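You operate a simulated robot arm through the tools that you are given. There is no shell and no other tool.

The job below is to be done with a simulated robot arm. You get a single attempt, and the scene is never put back.

Task
Oil the bare patch on the collared shaft, line its collar up and drop the key in.
Fine: rust oil, with the blue brush; the key stands right down in the keyway; the brush goes back. Set down upright: oil brush. A coat counts when it lies all over at full strength: go over it till it gets no stronger.

The check looks at the end state, three seconds after you hand in, the way a careful person would. Anything else that was tipped, shoved, dropped, spilled or broken makes it a failure.

Robot
A 7-joint arm with a two-finger parallel gripper, fixed in place. Base frame: the origin is at the foot of the arm, x ahead of it, y to its left, z up. Lengths are in mm, angles in rad, forces in N, time in s.
Its first joint turns from -2.897 to 2.897 rad. Payload 4.4 kg.
The tool frame sits at the grasp point between the pads (the TCP): z along the fingers, y along the line on which they close. The tips reach 23 mm beyond it. Largest opening 94 mm; finger width 38, thickness 10; the body of the gripper, 54 by 96 mm, starts 39 mm behind the TCP.
Orientation is that of the tool frame in the base frame, as [roll, pitch, yaw] about the fixed x, y, z axes, in that order (R = Rz(yaw) Ry(pitch) Rx(roll)). With the fingers straight down and closing along the base's y, the tool's x points along the base's -x, its y along +y and its z along -z.

Tools
- The arm moves only by the tool step_arm. Its argument "steps" is a list that holds one entry, the list of rows, each a list of 7 numbers: the shift along the base's x, y, z in mm, then the turn, a rotation vector about the base's x, y, z in rad, then the finger opening in mm, from 0 to 94. In form: [[[tx, ty, tz, rx, ry, rz, gripper], ...]]. A call has 1 to 20 rows; each row shifts and turns the commanded pose from where the row before left it. Rows are played at 5 a second. More than 50 mm and 0.15 rad between two rows, or a gripper value outside its range, and nothing of the call is played. A pose out of reach is approached as far as the arm can. The call stops where the force on the tool passes 50 N (or 10 N more than at its start, if that is more) or the arm is blocked; 0.2 s more then pass. The fingers move at their own pace (about 72 mm/s each) and stop on an object; they squeeze with about 30 N. The grip force told is the motor's: it shows also when the fingers shut on nothing. Time passes only in rows, and 0.2 s behind the last, so rows that do not move let the fingers close. The reply holds the time, the measured pose of the TCP, the force on the tool along the base axes, the opening and the grip force, in the units named above and with some noise, with the torque about the TCP (base axes, N m) and any sound that the robot's microphone picked up.
- Cameras (640 x 400 px; columns grow to the right, rows downward): "scene" is fixed at [52.7, -654.7, 1594.2]; the picture's right is [0.84, -0.54, 0.00], its down [-0.17, -0.27, -0.95] and it looks along [0.51, 0.80, -0.32] (base axes); focal length 329 px, centre (320, 200). "wrist" rides on the gripper at [86, 16, -74] in the tool frame; the picture's right is [-0.18, 0.98, 0.00], its down [-0.58, -0.11, -0.81] and it looks along [-0.79, -0.15, 0.59] (tool axes); focal length 243 px, centre (320, 200). There is no depth. A picture from a camera that has moved, and an enlarged one, comes with that camera's place and axes in the base frame and with its lens. The place of the scene camera against the robot may be out by one fixed shift of up to 18 mm in any direction.
- camera(camera): a new picture of that camera. The clock stands still meanwhile.
- zoom(camera, box): a new picture of the part [left, top, right, bottom] of that camera's present view, enlarged. The clock stands still meanwhile.
- finish_job(): hands the job in; it is judged then, once.

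Places have to be worked out from the pictures, the camera data and where the tool is seen. Open the gripper and draw the arm clear of the work before you hand the job in, unless the task says otherwise.

The tools are called after "Request:" as name(argument=value, ...) on one line, values as JSON. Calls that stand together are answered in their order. step_arm: Moves the arm, as the interface text tells. Its arguments: {"type":"object","properties":{"steps":{"type":"array","items":{"type":"array","items":{"type":"array","items":{"type":"number"}}}}},"required":["steps"]} The other tools are called the same way: camera (camera) takes a picture; zoom (camera, box) takes an enlarged picture of a part of a camera's view; finish_job () hands the job in.

At the start:

```text
t: 0.0
position: [632.9, 311.5, 1490.0]
tcp_rot: [-3.141, 0.002, 3.141]
wrist_force: [0.4, -0.7, 0.7]
ft_torque: [0.03, -0.02, 0.0]
opening: 93.8
grasp_force: 0.1
```

scene: 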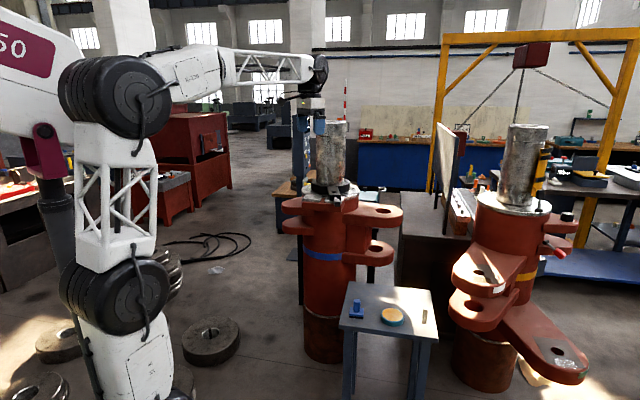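
wrist: 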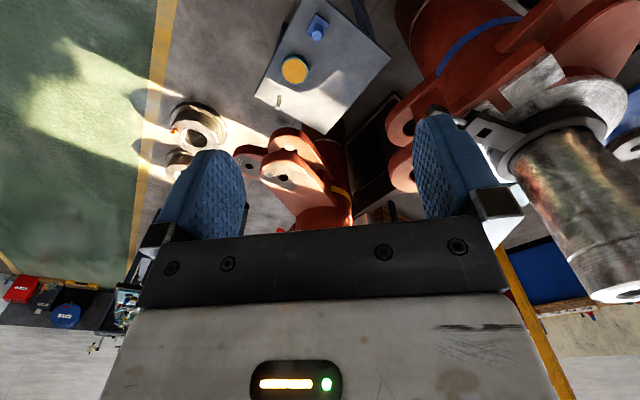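

The first pictures show two red machines with steel shafts, and a small table holding a blue brush, a yellow tin and a key. I'll zoom into each to understand the layout.

Request:
zoom(camera="scene", box=[330, 270, 450, 345])

Request:
zoom(camera="scene", box=[270, 100, 414, 190])

Request:
zoom(camera="scene", box=[270, 160, 430, 260])

Request:
zoom(camera="scene", box=[440, 100, 600, 200])

Request:
zoom(camera="wrist", box=[240, 0, 400, 100])

Request:
zoom(camera="wrist", box=[400, 40, 640, 190])

```text
5.33 times, centred on (390, 308) of scene
camera zoom: at [52.7, -654.7, 1594.2], right [0.84, -0.54, 0.0], down [-0.17, -0.27, -0.95], along [0.51, 0.8, -0.32], focal length 1755 px, centre (-53, -373)
```

zoom: 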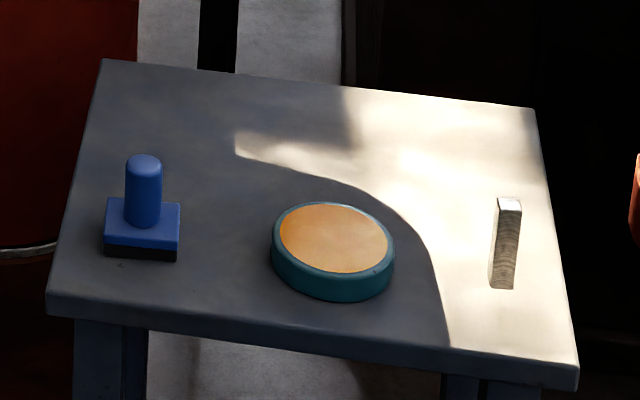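

```text
4.44 times, centred on (342, 145) of scene
camera zoom: at [52.7, -654.7, 1594.2], right [0.84, -0.54, 0.0], down [-0.17, -0.27, -0.95], along [0.51, 0.8, -0.32], focal length 1463 px, centre (222, 444)
```

zoom: 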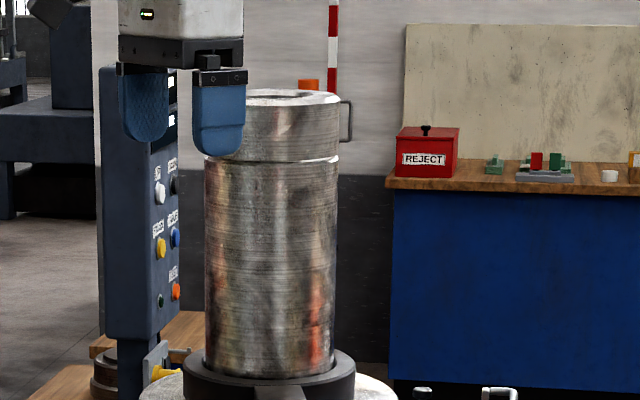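

```text
4.00 times, centred on (350, 210) of scene
camera zoom: at [52.7, -654.7, 1594.2], right [0.84, -0.54, 0.0], down [-0.17, -0.27, -0.95], along [0.51, 0.8, -0.32], focal length 1316 px, centre (200, 160)
```

zoom: 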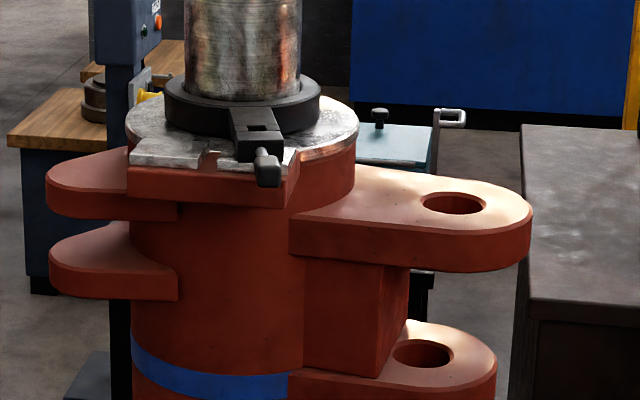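

```text
4.00 times, centred on (520, 150) of scene
camera zoom: at [52.7, -654.7, 1594.2], right [0.84, -0.54, 0.0], down [-0.17, -0.27, -0.95], along [0.51, 0.8, -0.32], focal length 1316 px, centre (-480, 400)
```

zoom: 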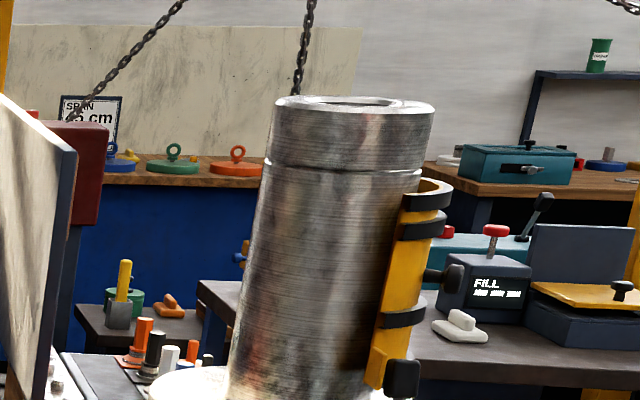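

```text
4.00 times, centred on (320, 50) of wrist
camera zoom: at [546.0, 326.5, 1564.8], right [0.18, 0.98, 0.0], down [0.58, -0.11, 0.81], along [0.79, -0.15, -0.59], focal length 970 px, centre (320, 800)
```

zoom: 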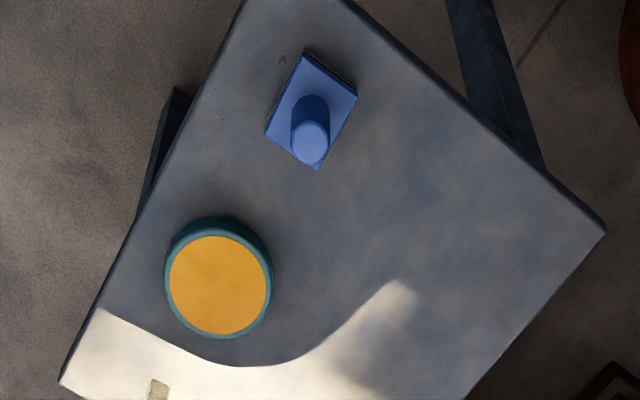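

```text
2.67 times, centred on (520, 115) of wrist
camera zoom: at [546.0, 326.5, 1564.8], right [0.18, 0.98, 0.0], down [0.58, -0.11, 0.81], along [0.79, -0.15, -0.59], focal length 647 px, centre (-213, 427)
```

zoom: 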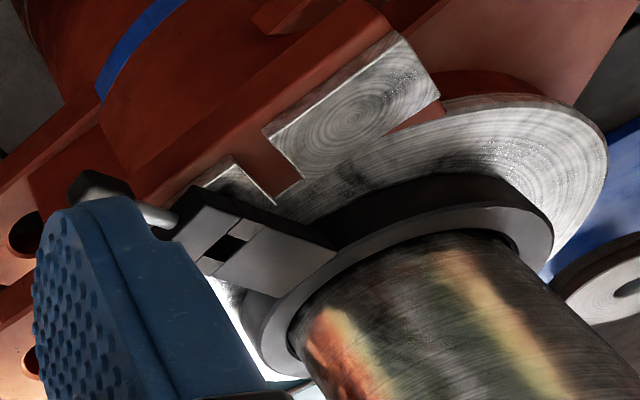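

The small table appears to be near x≈830, y≈270 at z≈680, and the collared shaft lies out around x≈1000, y≈700. I'll yaw the tool in place so the wrist camera faces the collared shaft.

Request:
step_arm(steps=[[[0, 0, 0, 0, 0, 0.145, 94], [0, 0, 0, 0, 0, 0.145, 94], [0, 0, 0, 0, 0, 0.145, 94], [0, 0, 0, 0, 0, 0.145, 94], [0, 0, 0, 0, 0, 0.145, 94], [0, 0, 0, 0, 0, 0, 94]]])

Request:
camera(camera="wrist")

```text
t: 1.4
position: [632.4, 311.4, 1492.2]
tcp_rot: [-3.141, -0.001, -2.416]
wrist_force: [-0.1, -0.3, -0.1]
ft_torque: [0.02, 0.01, 0.03]
opening: 93.9
grasp_force: 0.0
```

```text
taken
camera wrist: at [557.4, 264.8, 1564.9], right [-0.52, 0.86, 0.0], down [0.51, 0.3, 0.81], along [0.69, 0.42, -0.59], focal length 243 px, centre (320, 200)
```

wrist: 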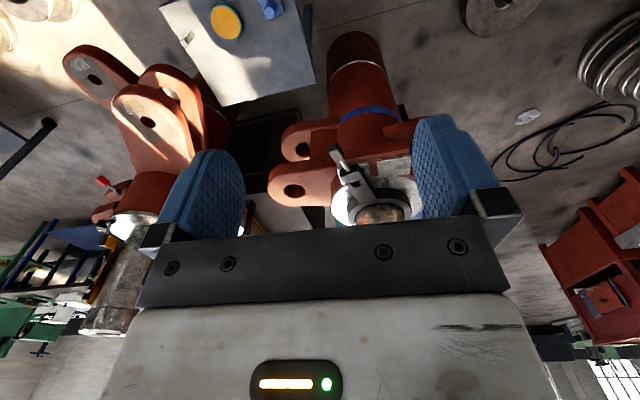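

The collar is visible between the fingers. I'll zoom in here on the collared shaft and on the table.

Request:
zoom(camera="wrist", box=[256, 100, 448, 220])

Request:
zoom(camera="wrist", box=[150, 0, 342, 120])

```text
3.33 times, centred on (352, 160) of wrist
camera zoom: at [557.4, 264.8, 1564.9], right [-0.52, 0.86, 0.0], down [0.51, 0.3, 0.81], along [0.69, 0.42, -0.59], focal length 809 px, centre (213, 333)
```

zoom: 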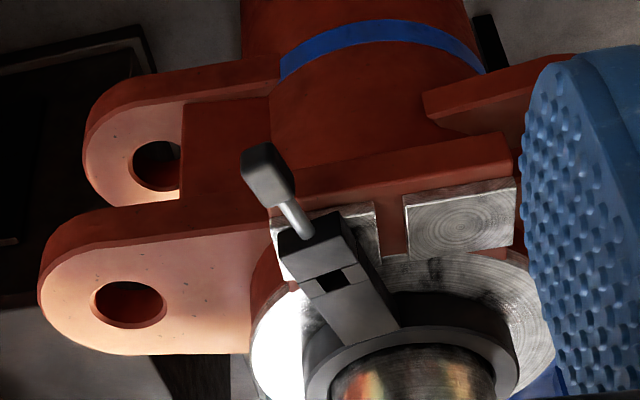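

```text
3.33 times, centred on (246, 60) of wrist
camera zoom: at [557.4, 264.8, 1564.9], right [-0.52, 0.86, 0.0], down [0.51, 0.3, 0.81], along [0.69, 0.42, -0.59], focal length 809 px, centre (567, 667)
```

zoom: 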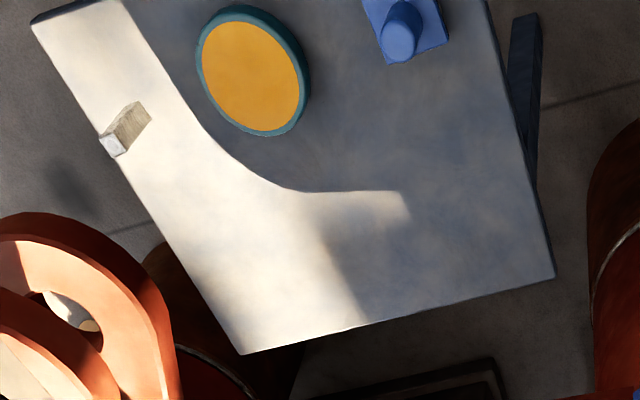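

Triangulating the two wrist views with the scene view puts the collar slot near (950, 617, 1125), which is about 1130 from the base axis. I'll move closer at the same height to get a better view and find out how far the arm reaches.

Request:
step_arm(steps=[[[25, 25, 0, 0, 0, 0, 94], [25, 25, 0, 0, 0, 0, 94], [25, 25, 0, 0, 0, 0, 94], [25, 25, 0, 0, 0, 0, 94], [25, 25, 0, 0, 0, 0, 94], [0, 0, 0, 0, 0, 0, 94]]])

Request:
camera(camera="wrist")

Request:
camera(camera="scene")

```text
t: 2.8
position: [756.4, 435.6, 1492.2]
tcp_rot: [3.141, 0.0, -2.418]
wrist_force: [-0.1, 1.1, 0.1]
ft_torque: [-0.02, 0.02, 0.02]
opening: 94.1
grasp_force: 0.1
```

```text
taken
camera wrist: at [682.3, 389.5, 1566.5], right [-0.51, 0.86, 0.0], down [0.51, 0.3, 0.81], along [0.69, 0.41, -0.59], focal length 243 px, centre (320, 200)
```

wrist: 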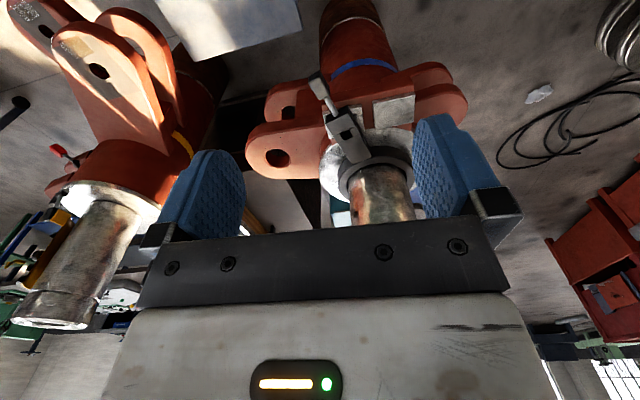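

```text
taken
```

scene: 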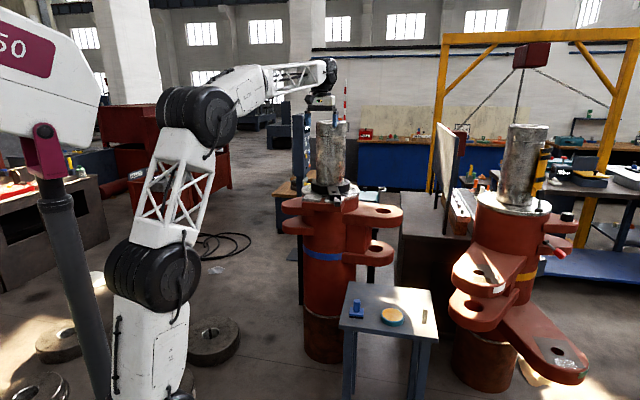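

The view is better here and the arm still has reach to spare. I'll zoom in on the collar and pads from this pose.

Request:
zoom(camera="wrist", box=[240, 50, 480, 200])

Request:
zoom(camera="wrist", box=[316, 80, 428, 150])

Request:
zoom(camera="wrist", box=[320, 140, 432, 210])

```text
2.67 times, centred on (360, 125) of wrist
camera zoom: at [682.3, 389.5, 1566.5], right [-0.51, 0.86, 0.0], down [0.51, 0.3, 0.81], along [0.69, 0.41, -0.59], focal length 647 px, centre (213, 400)
```

zoom: 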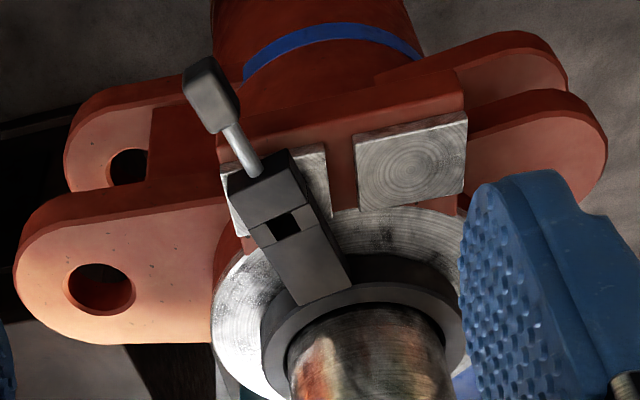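

```text
5.71 times, centred on (372, 115) of wrist
camera zoom: at [682.3, 389.5, 1566.5], right [-0.51, 0.86, 0.0], down [0.51, 0.3, 0.81], along [0.69, 0.41, -0.59], focal length 1386 px, centre (23, 686)
```

zoom: 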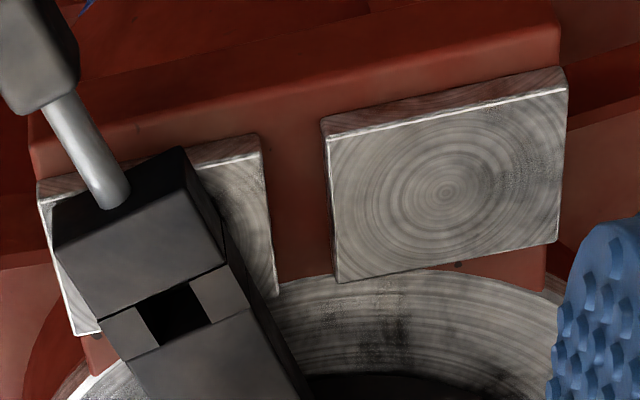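

```text
5.71 times, centred on (376, 175) of wrist
camera zoom: at [682.3, 389.5, 1566.5], right [-0.51, 0.86, 0.0], down [0.51, 0.3, 0.81], along [0.69, 0.41, -0.59], focal length 1386 px, centre (0, 343)
```

zoom: 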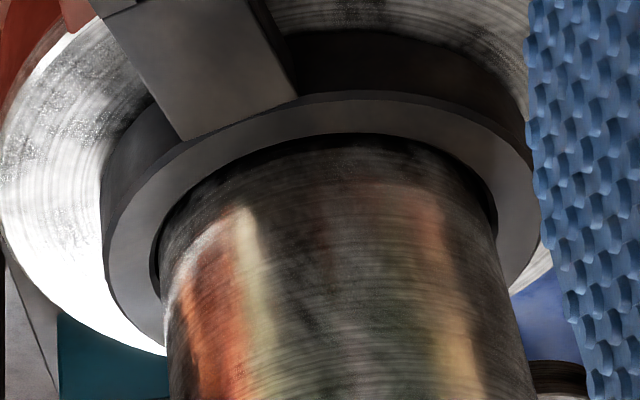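

The collar arm has a square slot and sits over one steel pad, with a second, ring-marked pad beside it. I need a steeper look down, so I'll raise the tool and tilt it so the wrist camera looks more downward.

Request:
step_arm(steps=[[[15, 15, 25, -0.073, 0.123, 0, 94], [15, 15, 25, -0.073, 0.123, 0, 94], [15, 15, 25, -0.073, 0.123, 0, 94], [0, 0, 0, 0, 0, 0, 94]]])

Request:
camera(camera="wrist")

```text
t: 3.8
position: [764.2, 451.3, 1495.1]
tcp_rot: [3.086, -0.282, -2.409]
wrist_force: [0.1, -0.4, 0.3]
ft_torque: [-0.03, 0.02, -0.04]
opening: 94.0
grasp_force: 0.0
out of reach, approached as far as the arm can: row 2, 3
```

```text
taken
camera wrist: at [709.4, 417.5, 1591.0], right [-0.51, 0.86, 0.0], down [0.68, 0.41, 0.61], along [0.52, 0.31, -0.8], focal length 243 px, centre (320, 200)
```

wrist: 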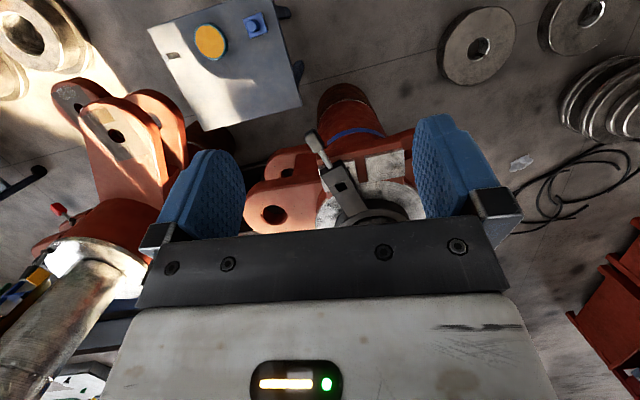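

The arm hits its reach limit when tilted inward at this height, but the view is steeper. I'll zoom in on the pads, the table and the other shaft.

Request:
zoom(camera="wrist", box=[300, 120, 428, 200])

Request:
zoom(camera="wrist", box=[140, 0, 316, 110])

Request:
zoom(camera="wrist", box=[20, 60, 212, 180])

```text
5.00 times, centred on (364, 160) of wrist
camera zoom: at [709.4, 417.5, 1591.0], right [-0.51, 0.86, 0.0], down [0.68, 0.41, 0.61], along [0.52, 0.31, -0.8], focal length 1213 px, centre (100, 400)
```

zoom: 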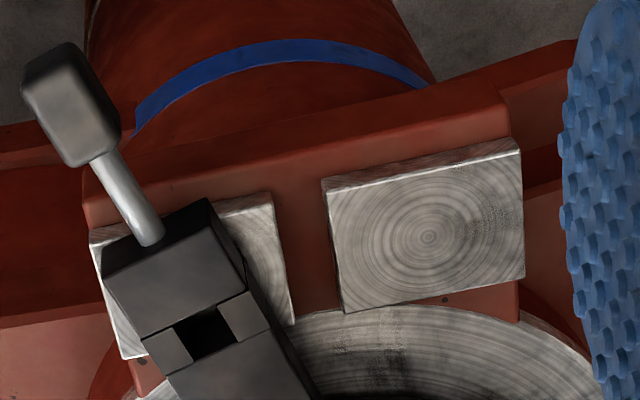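

```text
3.64 times, centred on (228, 55) of wrist
camera zoom: at [709.4, 417.5, 1591.0], right [-0.51, 0.86, 0.0], down [0.68, 0.41, 0.61], along [0.52, 0.31, -0.8], focal length 882 px, centre (654, 727)
```

zoom: 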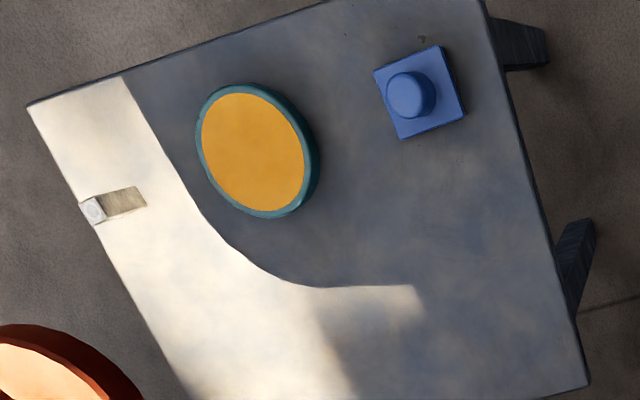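

```text
3.33 times, centred on (116, 120) of wrist
camera zoom: at [709.4, 417.5, 1591.0], right [-0.51, 0.86, 0.0], down [0.68, 0.41, 0.61], along [0.52, 0.31, -0.8], focal length 809 px, centre (1000, 467)
```

zoom: 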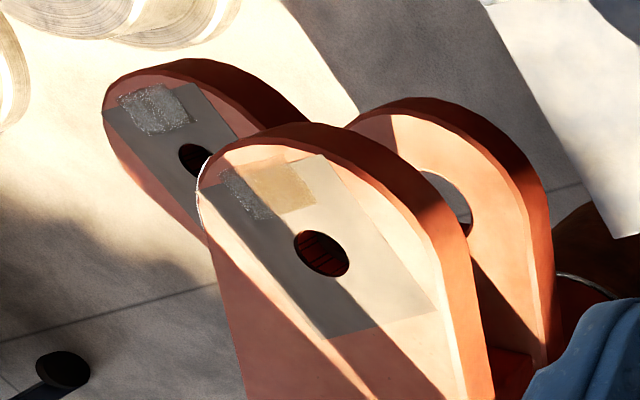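

The right-hand machine's lugs carry some grey patches too, so I'll zoom in there, and also check the collared machine for any bare patch I've missed.

Request:
zoom(camera="scene", box=[430, 240, 606, 390])

Request:
zoom(camera="scene", box=[290, 175, 370, 225])

Request:
zoom(camera="scene", box=[290, 115, 370, 165])

Request:
zoom(camera="scene", box=[280, 190, 420, 365])

```text
2.67 times, centred on (518, 315) of scene
camera zoom: at [52.7, -654.7, 1594.2], right [0.84, -0.54, 0.0], down [-0.17, -0.27, -0.95], along [0.51, 0.8, -0.32], focal length 878 px, centre (-208, -107)
```

zoom: 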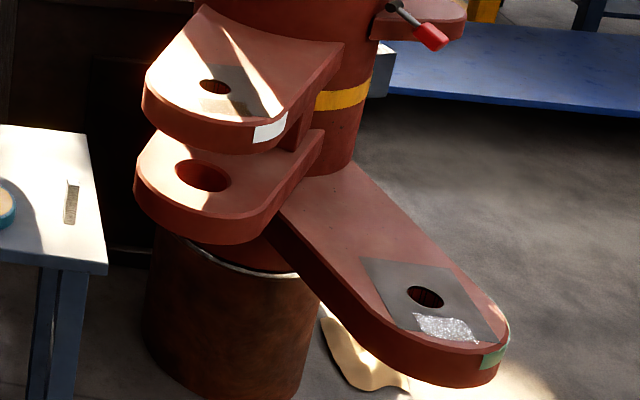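

```text
8.00 times, centred on (330, 200) of scene
camera zoom: at [52.7, -654.7, 1594.2], right [0.84, -0.54, 0.0], down [-0.17, -0.27, -0.95], along [0.51, 0.8, -0.32], focal length 2633 px, centre (240, 200)
```

zoom: 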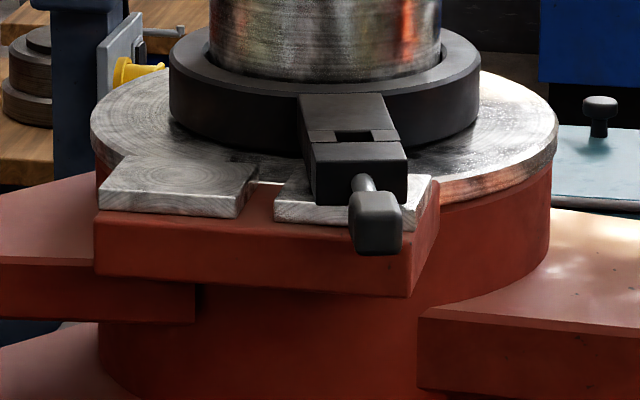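

```text
8.00 times, centred on (330, 140) of scene
camera zoom: at [52.7, -654.7, 1594.2], right [0.84, -0.54, 0.0], down [-0.17, -0.27, -0.95], along [0.51, 0.8, -0.32], focal length 2633 px, centre (240, 680)
```

zoom: 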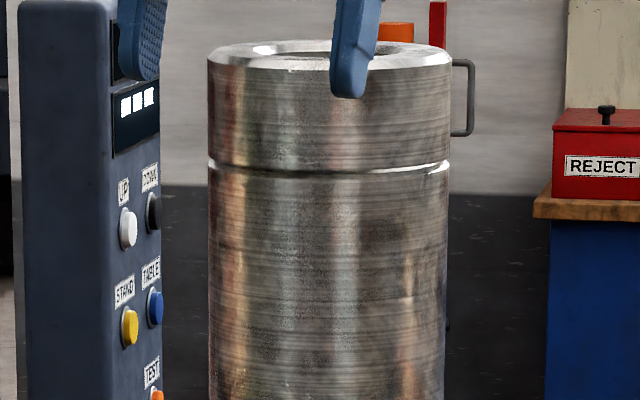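

```text
2.29 times, centred on (350, 278) of scene
camera zoom: at [52.7, -654.7, 1594.2], right [0.84, -0.54, 0.0], down [-0.17, -0.27, -0.95], along [0.51, 0.8, -0.32], focal length 752 px, centre (251, 23)
```

zoom: 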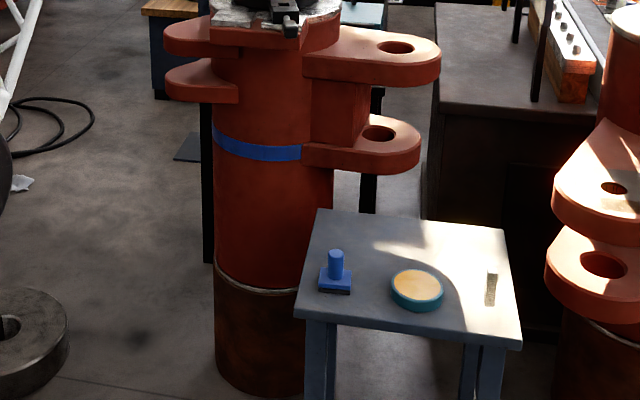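

Nothing obvious on the near lugs; the raised steel pad beside the collar arm is one candidate, but I also want to see the shaft itself face-on. I'll untilt, lower a bit and tilt the tool slightly outward so the camera looks along the shaft side.

Request:
step_arm(steps=[[[-15, -15, -25, 0.073, -0.123, 0, 94], [-15, -15, -25, 0.073, -0.123, 0, 94], [-15, -15, -25, 0.073, -0.123, 0, 94], [0, 0, -30, 0.073, -0.123, 0, 94], [0, 0, -30, 0.073, -0.123, 0, 94], [0, 0, 0, 0, 0, 0, 94]]])

Request:
camera(camera="wrist")

```text
t: 5.2
position: [717.4, 409.5, 1361.4]
tcp_rot: [-3.065, 0.375, -2.401]
wrist_force: [0.0, -0.4, -0.4]
ft_torque: [-0.01, -0.01, 0.03]
opening: 94.0
grasp_force: 0.1
```

```text
taken
camera wrist: at [624.0, 351.3, 1396.6], right [-0.51, 0.86, 0.0], down [0.21, 0.13, 0.97], along [0.83, 0.5, -0.25], focal length 243 px, centre (320, 200)
```

wrist: 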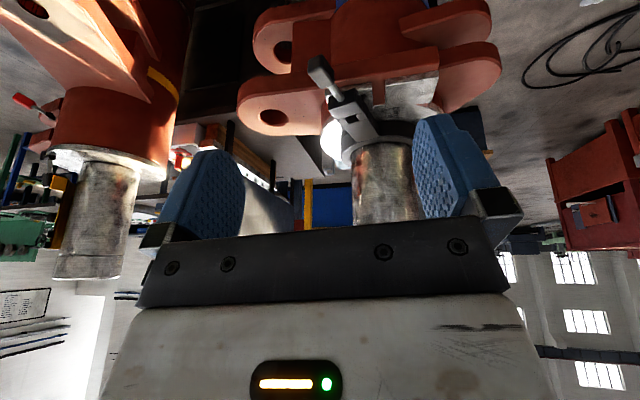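

The tilt works and the commanded pose follows the reached one. I'll zoom in on the shaft side, the ledge face and the lugs.

Request:
zoom(camera="wrist", box=[300, 60, 460, 160])

Request:
zoom(camera="wrist", box=[320, 130, 448, 230])

Request:
zoom(camera="wrist", box=[220, 0, 520, 140])

```text
4.00 times, centred on (380, 110) of wrist
camera zoom: at [624.0, 351.3, 1396.6], right [-0.51, 0.86, 0.0], down [0.21, 0.13, 0.97], along [0.83, 0.5, -0.25], focal length 970 px, centre (80, 560)
```

zoom: 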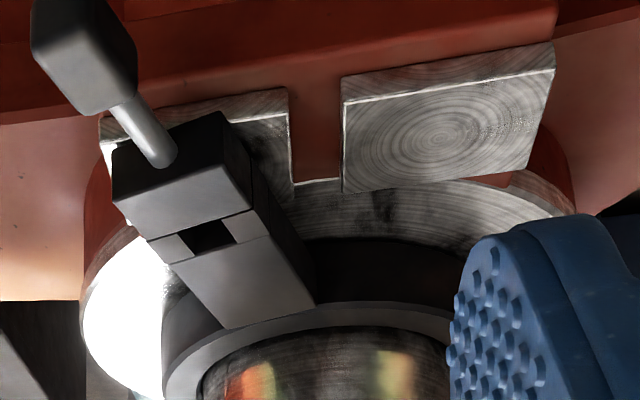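

```text
4.00 times, centred on (384, 180) of wrist
camera zoom: at [624.0, 351.3, 1396.6], right [-0.51, 0.86, 0.0], down [0.21, 0.13, 0.97], along [0.83, 0.5, -0.25], focal length 970 px, centre (64, 280)
```

zoom: 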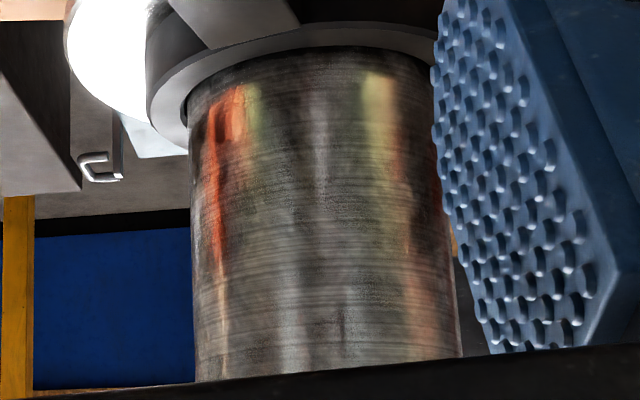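

```text
2.13 times, centred on (370, 70) of wrist
camera zoom: at [624.0, 351.3, 1396.6], right [-0.51, 0.86, 0.0], down [0.21, 0.13, 0.97], along [0.83, 0.5, -0.25], focal length 518 px, centre (213, 477)
```

zoom: 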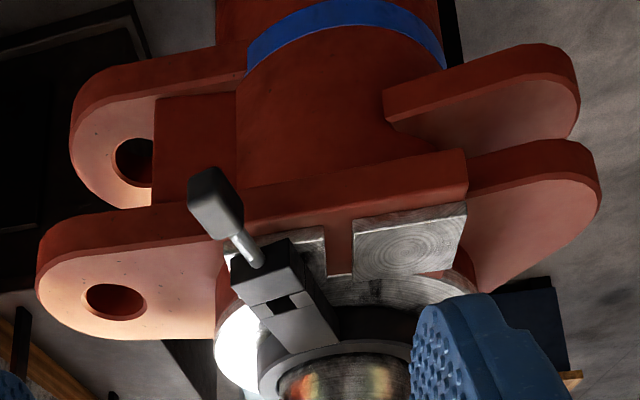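

I'd like to understand the patches on the other machine too, to tell what a bare patch looks like. I'll zoom in on it from here and from the scene camera.

Request:
zoom(camera="wrist", box=[0, 0, 200, 150])

Request:
zoom(camera="scene", box=[440, 240, 540, 310])

Request:
zoom(camera="scene", box=[520, 330, 600, 390])

Request:
zoom(camera="scene", box=[275, 195, 415, 275])

```text
2.67 times, centred on (100, 75) of wrist
camera zoom: at [624.0, 351.3, 1396.6], right [-0.51, 0.86, 0.0], down [0.21, 0.13, 0.97], along [0.83, 0.5, -0.25], focal length 647 px, centre (907, 533)
```

zoom: 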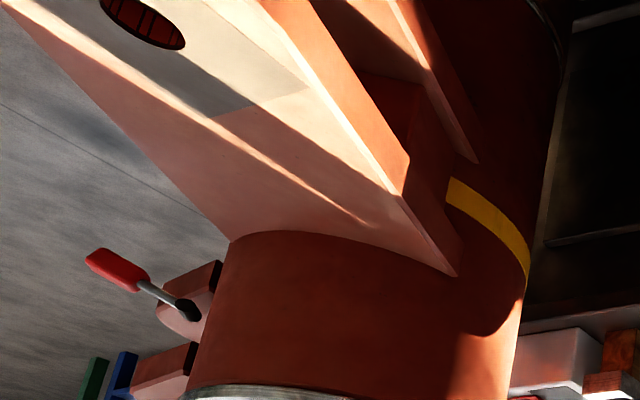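

```text
5.71 times, centred on (490, 275) of scene
camera zoom: at [52.7, -654.7, 1594.2], right [0.84, -0.54, 0.0], down [-0.17, -0.27, -0.95], along [0.51, 0.8, -0.32], focal length 1880 px, centre (-651, -229)
```

zoom: 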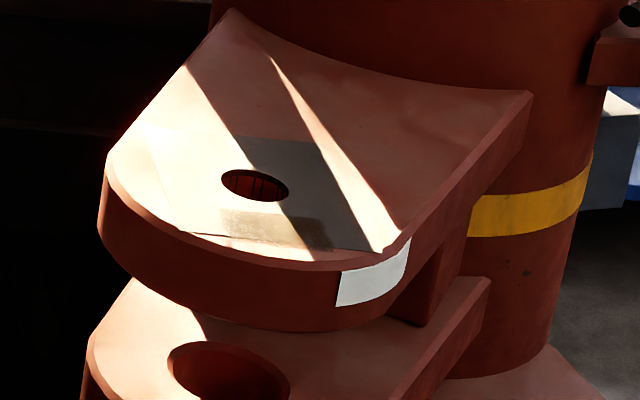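

```text
6.67 times, centred on (560, 360) of scene
camera zoom: at [52.7, -654.7, 1594.2], right [0.84, -0.54, 0.0], down [-0.17, -0.27, -0.95], along [0.51, 0.8, -0.32], focal length 2194 px, centre (-1280, -867)
```

zoom: 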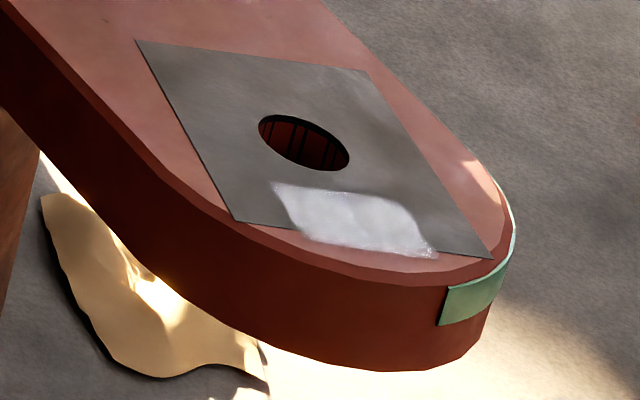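

```text
4.57 times, centred on (345, 235) of scene
camera zoom: at [52.7, -654.7, 1594.2], right [0.84, -0.54, 0.0], down [-0.17, -0.27, -0.95], along [0.51, 0.8, -0.32], focal length 1504 px, centre (206, 40)
```

zoom: 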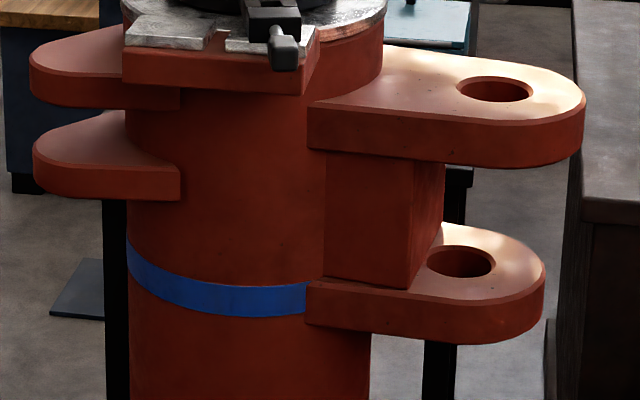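

The other machine shows what bare grey patches look like on this scene's castings (around bolt holes, with swatches). I'll view the collared shaft from its right side to look for a patch hidden from here.

Request:
step_arm(steps=[[[30, -4, 0, 0, 0, 0.13, 94], [30, -4, 0, 0, 0, 0.13, 94], [30, -4, 0, 0, 0, 0.13, 94], [30, -4, 0, 0, 0, 0.13, 94], [20, -4, 0, 0, 0, 0.13, 94], [0, 0, 0, 0, 0, 0, 94]]])

Request:
camera(camera="wrist")

```text
t: 6.6
position: [859.6, 388.0, 1357.2]
tcp_rot: [-3.067, 0.374, -1.753]
wrist_force: [-0.1, -0.8, -0.1]
ft_torque: [-0.03, -0.03, 0.01]
opening: 94.0
grasp_force: 0.1
```

```text
taken
camera wrist: at [818.6, 284.9, 1393.1], right [-0.93, 0.37, 0.0], down [0.09, 0.23, 0.97], along [0.36, 0.9, -0.25], focal length 243 px, centre (320, 200)
```

wrist: 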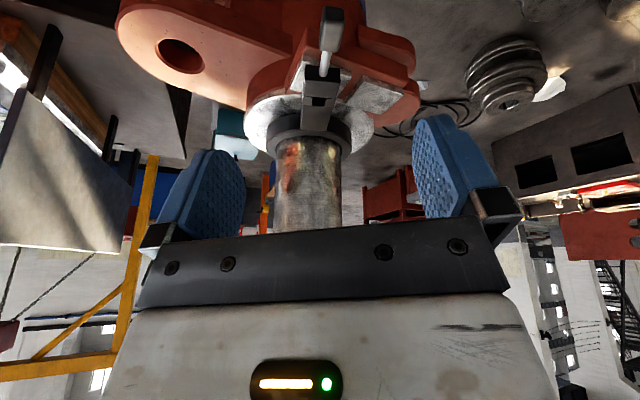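

Request:
zoom(camera="wrist", box=[230, 40, 422, 160])

Request:
zoom(camera="wrist", box=[240, 120, 368, 230])

Request:
zoom(camera="wrist", box=[100, 0, 440, 140])

```text
3.33 times, centred on (326, 100) of wrist
camera zoom: at [818.6, 284.9, 1393.1], right [-0.93, 0.37, 0.0], down [0.09, 0.23, 0.97], along [0.36, 0.9, -0.25], focal length 809 px, centre (300, 533)
```

zoom: 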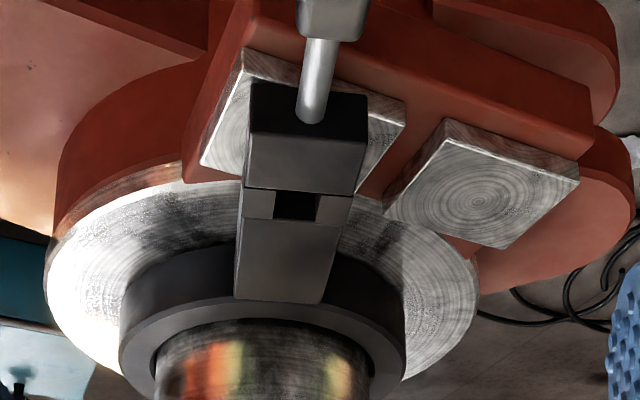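

```text
3.64 times, centred on (304, 175) of wrist
camera zoom: at [818.6, 284.9, 1393.1], right [-0.93, 0.37, 0.0], down [0.09, 0.23, 0.97], along [0.36, 0.9, -0.25], focal length 882 px, centre (378, 291)
```

zoom: 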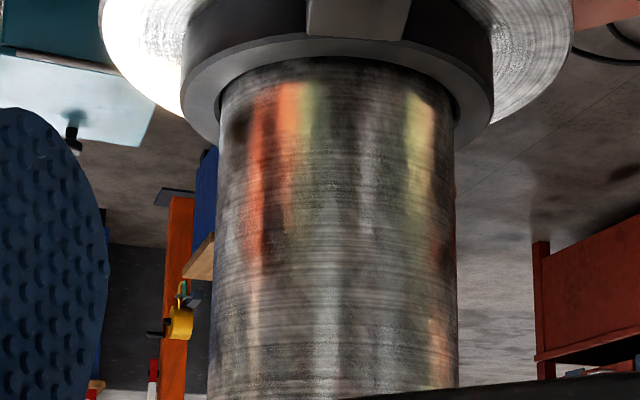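

```text
1.88 times, centred on (270, 70) of wrist
camera zoom: at [818.6, 284.9, 1393.1], right [-0.93, 0.37, 0.0], down [0.09, 0.23, 0.97], along [0.36, 0.9, -0.25], focal length 457 px, centre (414, 445)
```

zoom: 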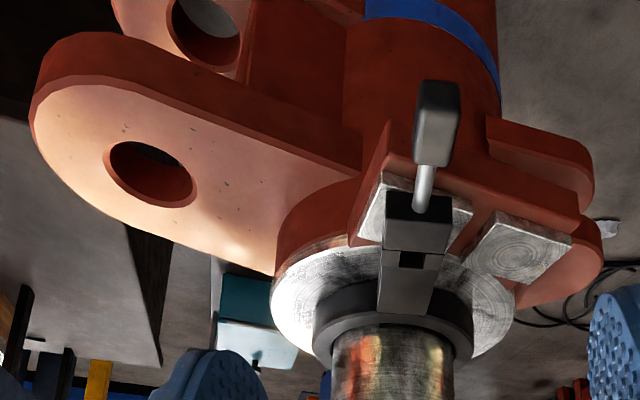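

The coloured streaks move with the viewpoint, so they are just reflections. The gripper no longer hides the shaft from the scene camera, so I'll take a full close look there.

Request:
zoom(camera="scene", box=[290, 110, 370, 160])

Request:
zoom(camera="scene", box=[290, 150, 370, 200])

Request:
zoom(camera="scene", box=[296, 185, 344, 215])

Request:
zoom(camera="scene", box=[280, 225, 420, 365])

```text
8.00 times, centred on (330, 135) of scene
camera zoom: at [52.7, -654.7, 1594.2], right [0.84, -0.54, 0.0], down [-0.17, -0.27, -0.95], along [0.51, 0.8, -0.32], focal length 2633 px, centre (240, 720)
```

zoom: 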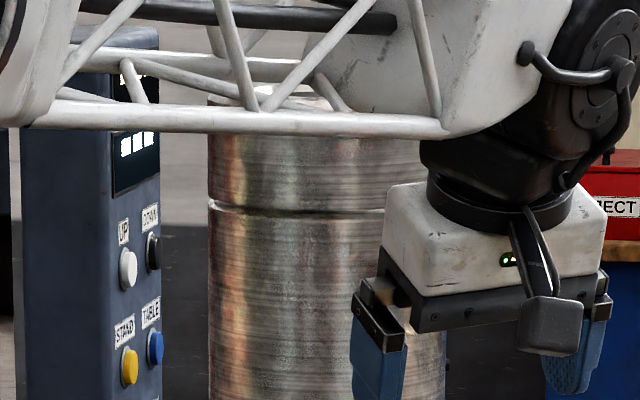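

```text
8.00 times, centred on (330, 175) of scene
camera zoom: at [52.7, -654.7, 1594.2], right [0.84, -0.54, 0.0], down [-0.17, -0.27, -0.95], along [0.51, 0.8, -0.32], focal length 2633 px, centre (240, 400)
```

zoom: 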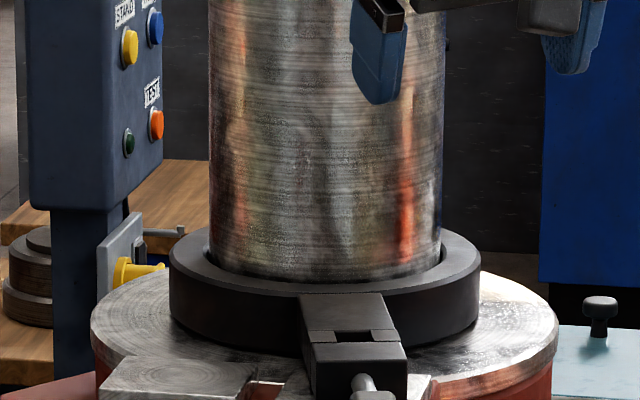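

```text
13.33 times, centred on (320, 200) of scene
camera zoom: at [52.7, -654.7, 1594.2], right [0.84, -0.54, 0.0], down [-0.17, -0.27, -0.95], along [0.51, 0.8, -0.32], focal length 4388 px, centre (320, 200)
```

zoom: 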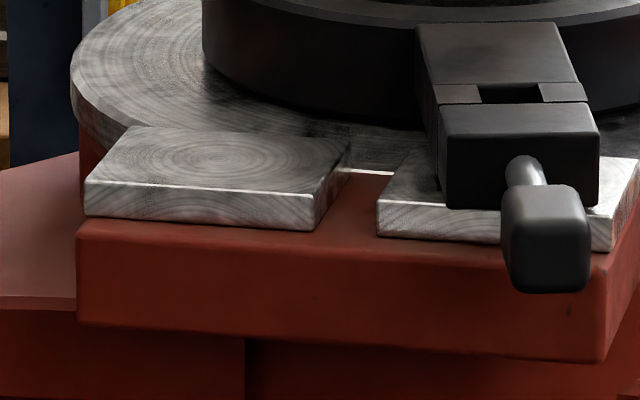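

```text
2.86 times, centred on (350, 295) of scene
camera zoom: at [52.7, -654.7, 1594.2], right [0.84, -0.54, 0.0], down [-0.17, -0.27, -0.95], along [0.51, 0.8, -0.32], focal length 940 px, centre (234, -71)
```

zoom: 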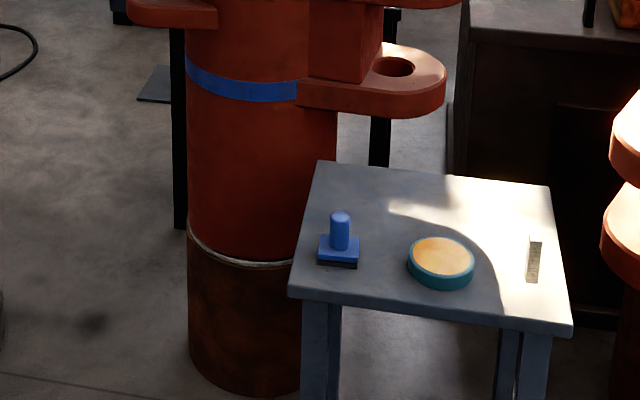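

The shaft is plain all round from here, so the ring-marked steel pad next to the keyway gap looks like the patch. I'll check from the left side as well before deciding.

Request:
step_arm(steps=[[[-27, 38, 0, 0, 0, -0.118, 94], [-27, 38, 0, 0, 0, -0.118, 94], [-27, 38, 0, 0, 0, -0.118, 94], [-27, 38, 0, 0, 0, -0.118, 94], [-27, 38, 0, 0, 0, -0.118, 94], [-27, 38, 0, 0, 0, -0.118, 94], [-27, 38, 0, 0, 0, -0.118, 94], [-27, 38, 0, 0, 0, -0.118, 94], [0, 0, 0, 0, 0, 0, 94]]])

Request:
camera(camera="wrist")

Request:
zoom(camera="wrist", box=[200, 0, 520, 200])

```text
t: 8.6
position: [640.8, 692.6, 1360.1]
tcp_rot: [-3.067, 0.374, -2.697]
wrist_force: [0.1, -0.6, 0.2]
ft_torque: [0.0, 0.03, -0.04]
opening: 94.0
grasp_force: 0.0
```

```text
taken
camera wrist: at [534.9, 665.6, 1395.5], right [-0.24, 0.97, 0.0], down [0.24, 0.06, 0.97], along [0.94, 0.23, -0.25], focal length 243 px, centre (320, 200)
```

wrist: 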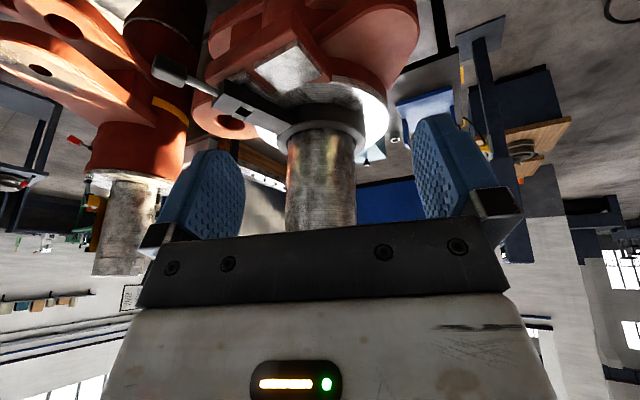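

```text
2.00 times, centred on (360, 100) of wrist
camera zoom: at [534.9, 665.6, 1395.5], right [-0.24, 0.97, 0.0], down [0.24, 0.06, 0.97], along [0.94, 0.23, -0.25], focal length 485 px, centre (240, 400)
```

zoom: 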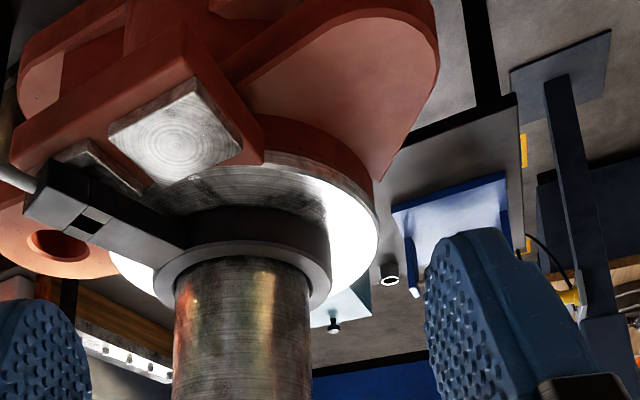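

The left lugs and this side of the shaft are plain too. I'll zoom right in on the pad and gap from here.

Request:
zoom(camera="wrist", box=[216, 30, 344, 110])

Request:
zoom(camera="wrist", box=[270, 120, 370, 230])

```text
5.00 times, centred on (280, 70) of wrist
camera zoom: at [534.9, 665.6, 1395.5], right [-0.24, 0.97, 0.0], down [0.24, 0.06, 0.97], along [0.94, 0.23, -0.25], focal length 1213 px, centre (520, 850)
```

zoom: 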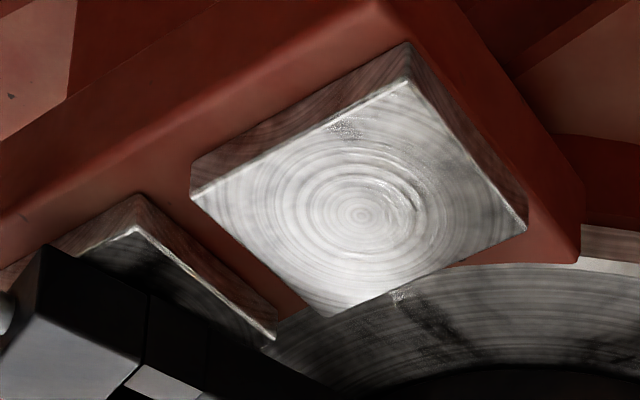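

```text
3.64 times, centred on (320, 175) of wrist
camera zoom: at [534.9, 665.6, 1395.5], right [-0.24, 0.97, 0.0], down [0.24, 0.06, 0.97], along [0.94, 0.23, -0.25], focal length 882 px, centre (320, 291)
```

zoom: 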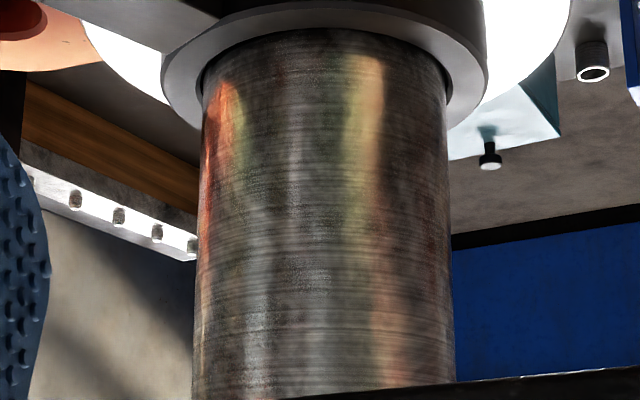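

I take the fully exposed ring-marked steel pad as the bare patch, to be confirmed by whether oil shows on it. Next I'll go over to the table, straightening the tool, to measure the brush, tin and key.

Request:
step_arm(steps=[[[6, -43, 0, -0.0305, 0.123, 0, 94], [6, -43, 0, -0.0305, 0.123, 0, 94], [6, -43, 0, -0.0305, 0.123, 0, 94], [6, -43, 0, 0, 0, -0.1375, 94], [6, -43, 0, 0, 0, -0.1375, 94], [6, -43, 0, 0, 0, -0.1375, 94], [6, -43, 0, 0, 0, -0.1375, 94], [6, -43, 0, 0, 0, 0, 94], [6, -43, 0, 0, 0, 0, 94], [6, -43, 0, 0, 0, 0, 94], [0, 0, -45, 0, 0, 0, 94], [0, 0, -45, 0, 0, 0, 94], [0, 0, -45, 0, 0, 0, 94], [0, 0, -45, 0, 0, 0, 94], [0, 0, -45, 0, 0, 0, 94], [0, 0, -45, 0, 0, 0, 94], [0, 0, -45, 0, 0, 0, 94], [0, 0, -45, 0, 0, 0, 94], [0, 0, 0, 0, 0, 0, 94]]])

Request:
camera(camera="wrist")

Request:
zoom(camera="wrist", box=[220, 40, 428, 170])

```text
t: 12.6
position: [701.8, 260.3, 999.1]
tcp_rot: [-3.14, -0.001, 3.023]
wrist_force: [0.7, -0.3, 0.1]
ft_torque: [0.05, 0.01, -0.01]
opening: 94.3
grasp_force: 0.0
```

```text
taken
camera wrist: at [617.8, 285.5, 1072.6], right [0.3, 0.95, 0.0], down [0.56, -0.18, 0.81], along [0.77, -0.24, -0.59], focal length 243 px, centre (320, 200)
```

wrist: 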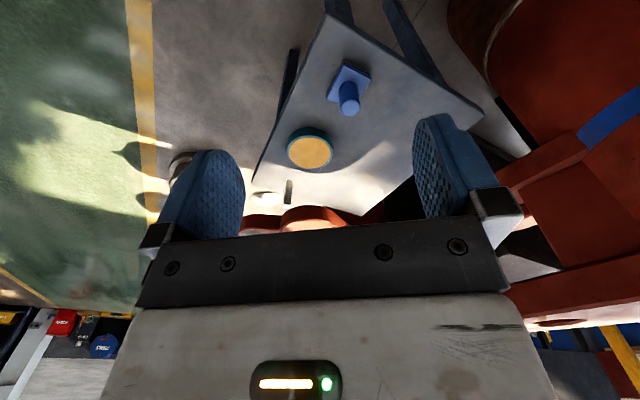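

```text
3.08 times, centred on (324, 105) of wrist
camera zoom: at [617.8, 285.5, 1072.6], right [0.3, 0.95, 0.0], down [0.56, -0.18, 0.81], along [0.77, -0.24, -0.59], focal length 746 px, centre (308, 492)
```

zoom: 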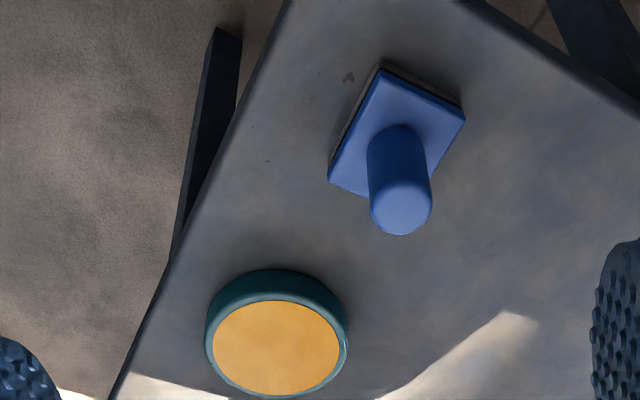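

Triangulated: the pad's top is at z≈1092 with corners about (880,642), (821,703), (867,750) and (928,689), and the brush handle is at (827,267) with its top near z 758. Before picking anything up I'll test whether the arm reaches the pad area with the tool straight down.

Request:
step_arm(steps=[[[0, 0, 43, 0, 0, 0.1167, 94], [0, 0, 43, 0, 0, 0.1167, 94], [0, 0, 43, 0, 0, 0.1167, 94], [0, 0, 43, 0, 0, 0.1167, 94], [0, 0, 43, 0, 0, 0.1167, 94], [0, 0, 43, 0, 0, 0.1167, 94], [0, 0, 43, 0, 0, 0.1167, 94], [11, 43, 0, 0, 0, 0, 94], [11, 43, 0, 0, 0, 0, 94], [11, 43, 0, 0, 0, 0, 94], [11, 43, 0, 0, 0, 0, 94], [11, 43, 0, 0, 0, 0, 94], [11, 43, 0, 0, 0, 0, 94], [11, 43, 0, 0, 0, 0, 94], [11, 43, 0, 0, 0, 0, 94], [11, 43, 0, 0, 0, 0, 94], [0, 0, 0, 0, 0, 0, 94]]])

```text
t: 16.2
position: [803.9, 648.3, 1300.2]
tcp_rot: [-3.14, 0.0, -2.443]
wrist_force: [0.8, -0.7, 0.1]
ft_torque: [0.02, 0.02, -0.01]
opening: 94.1
grasp_force: 0.2
```

Reached (804, 648) at 1032 mm out with the tool straight down. I'll push further to directly above the pad centre.

Request:
step_arm(steps=[[[18, 12, 0, 0, 0, 0, 94], [18, 12, 0, 0, 0, 0, 94], [18, 12, 0, 0, 0, 0, 94], [16, 12, 0, 0, 0, 0, 94], [0, 0, 0, 0, 0, 0, 94]]])

Request:
camera(camera="wrist")

Request:
camera(camera="scene")

```text
t: 17.4
position: [873.5, 696.2, 1298.6]
tcp_rot: [3.141, -0.001, -2.443]
wrist_force: [-0.7, 0.1, 0.8]
ft_torque: [0.01, 0.01, 0.0]
opening: 94.2
grasp_force: 0.1
```

```text
taken
camera wrist: at [796.4, 651.6, 1373.4], right [-0.49, 0.87, 0.0], down [0.51, 0.29, 0.81], along [0.7, 0.4, -0.59], focal length 243 px, centre (320, 200)
```

wrist: 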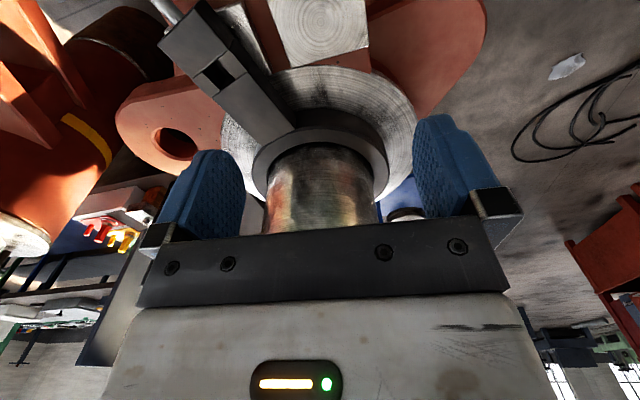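

```text
taken
```

scene: 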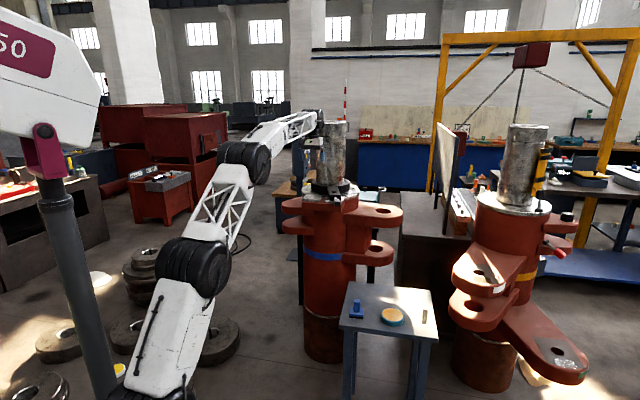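

The arm reaches right over the pad (1117 mm out) with the tool straight down. I'll check it also reaches there lower, at z≈1190, and take a close look at the pad, gap and collar arm from that side.

Request:
step_arm(steps=[[[0, 0, -25, 0, 0, 0, 94], [0, 0, -25, 0, 0, 0, 94], [0, 0, -25, 0, 0, 0, 94], [0, 0, -25, 0, 0, 0, 94], [0, 0, 0, 0, 0, 0, 94]]])

Request:
zoom(camera="wrist", box=[130, 0, 410, 180])

```text
t: 18.6
position: [871.2, 695.8, 1198.8]
tcp_rot: [-3.14, 0.001, -2.441]
wrist_force: [0.1, -0.6, -0.8]
ft_torque: [-0.03, 0.02, 0.0]
opening: 94.1
grasp_force: 0.2
```

```text
2.22 times, centred on (270, 90) of wrist
camera zoom: at [795.6, 651.3, 1273.5], right [-0.49, 0.87, 0.0], down [0.51, 0.29, 0.81], along [0.7, 0.4, -0.59], focal length 539 px, centre (431, 444)
```

zoom: 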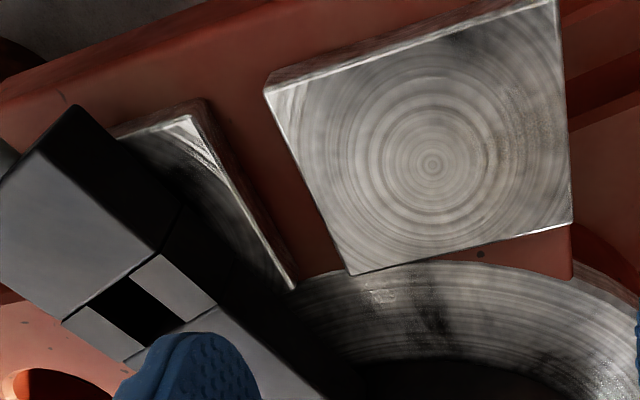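

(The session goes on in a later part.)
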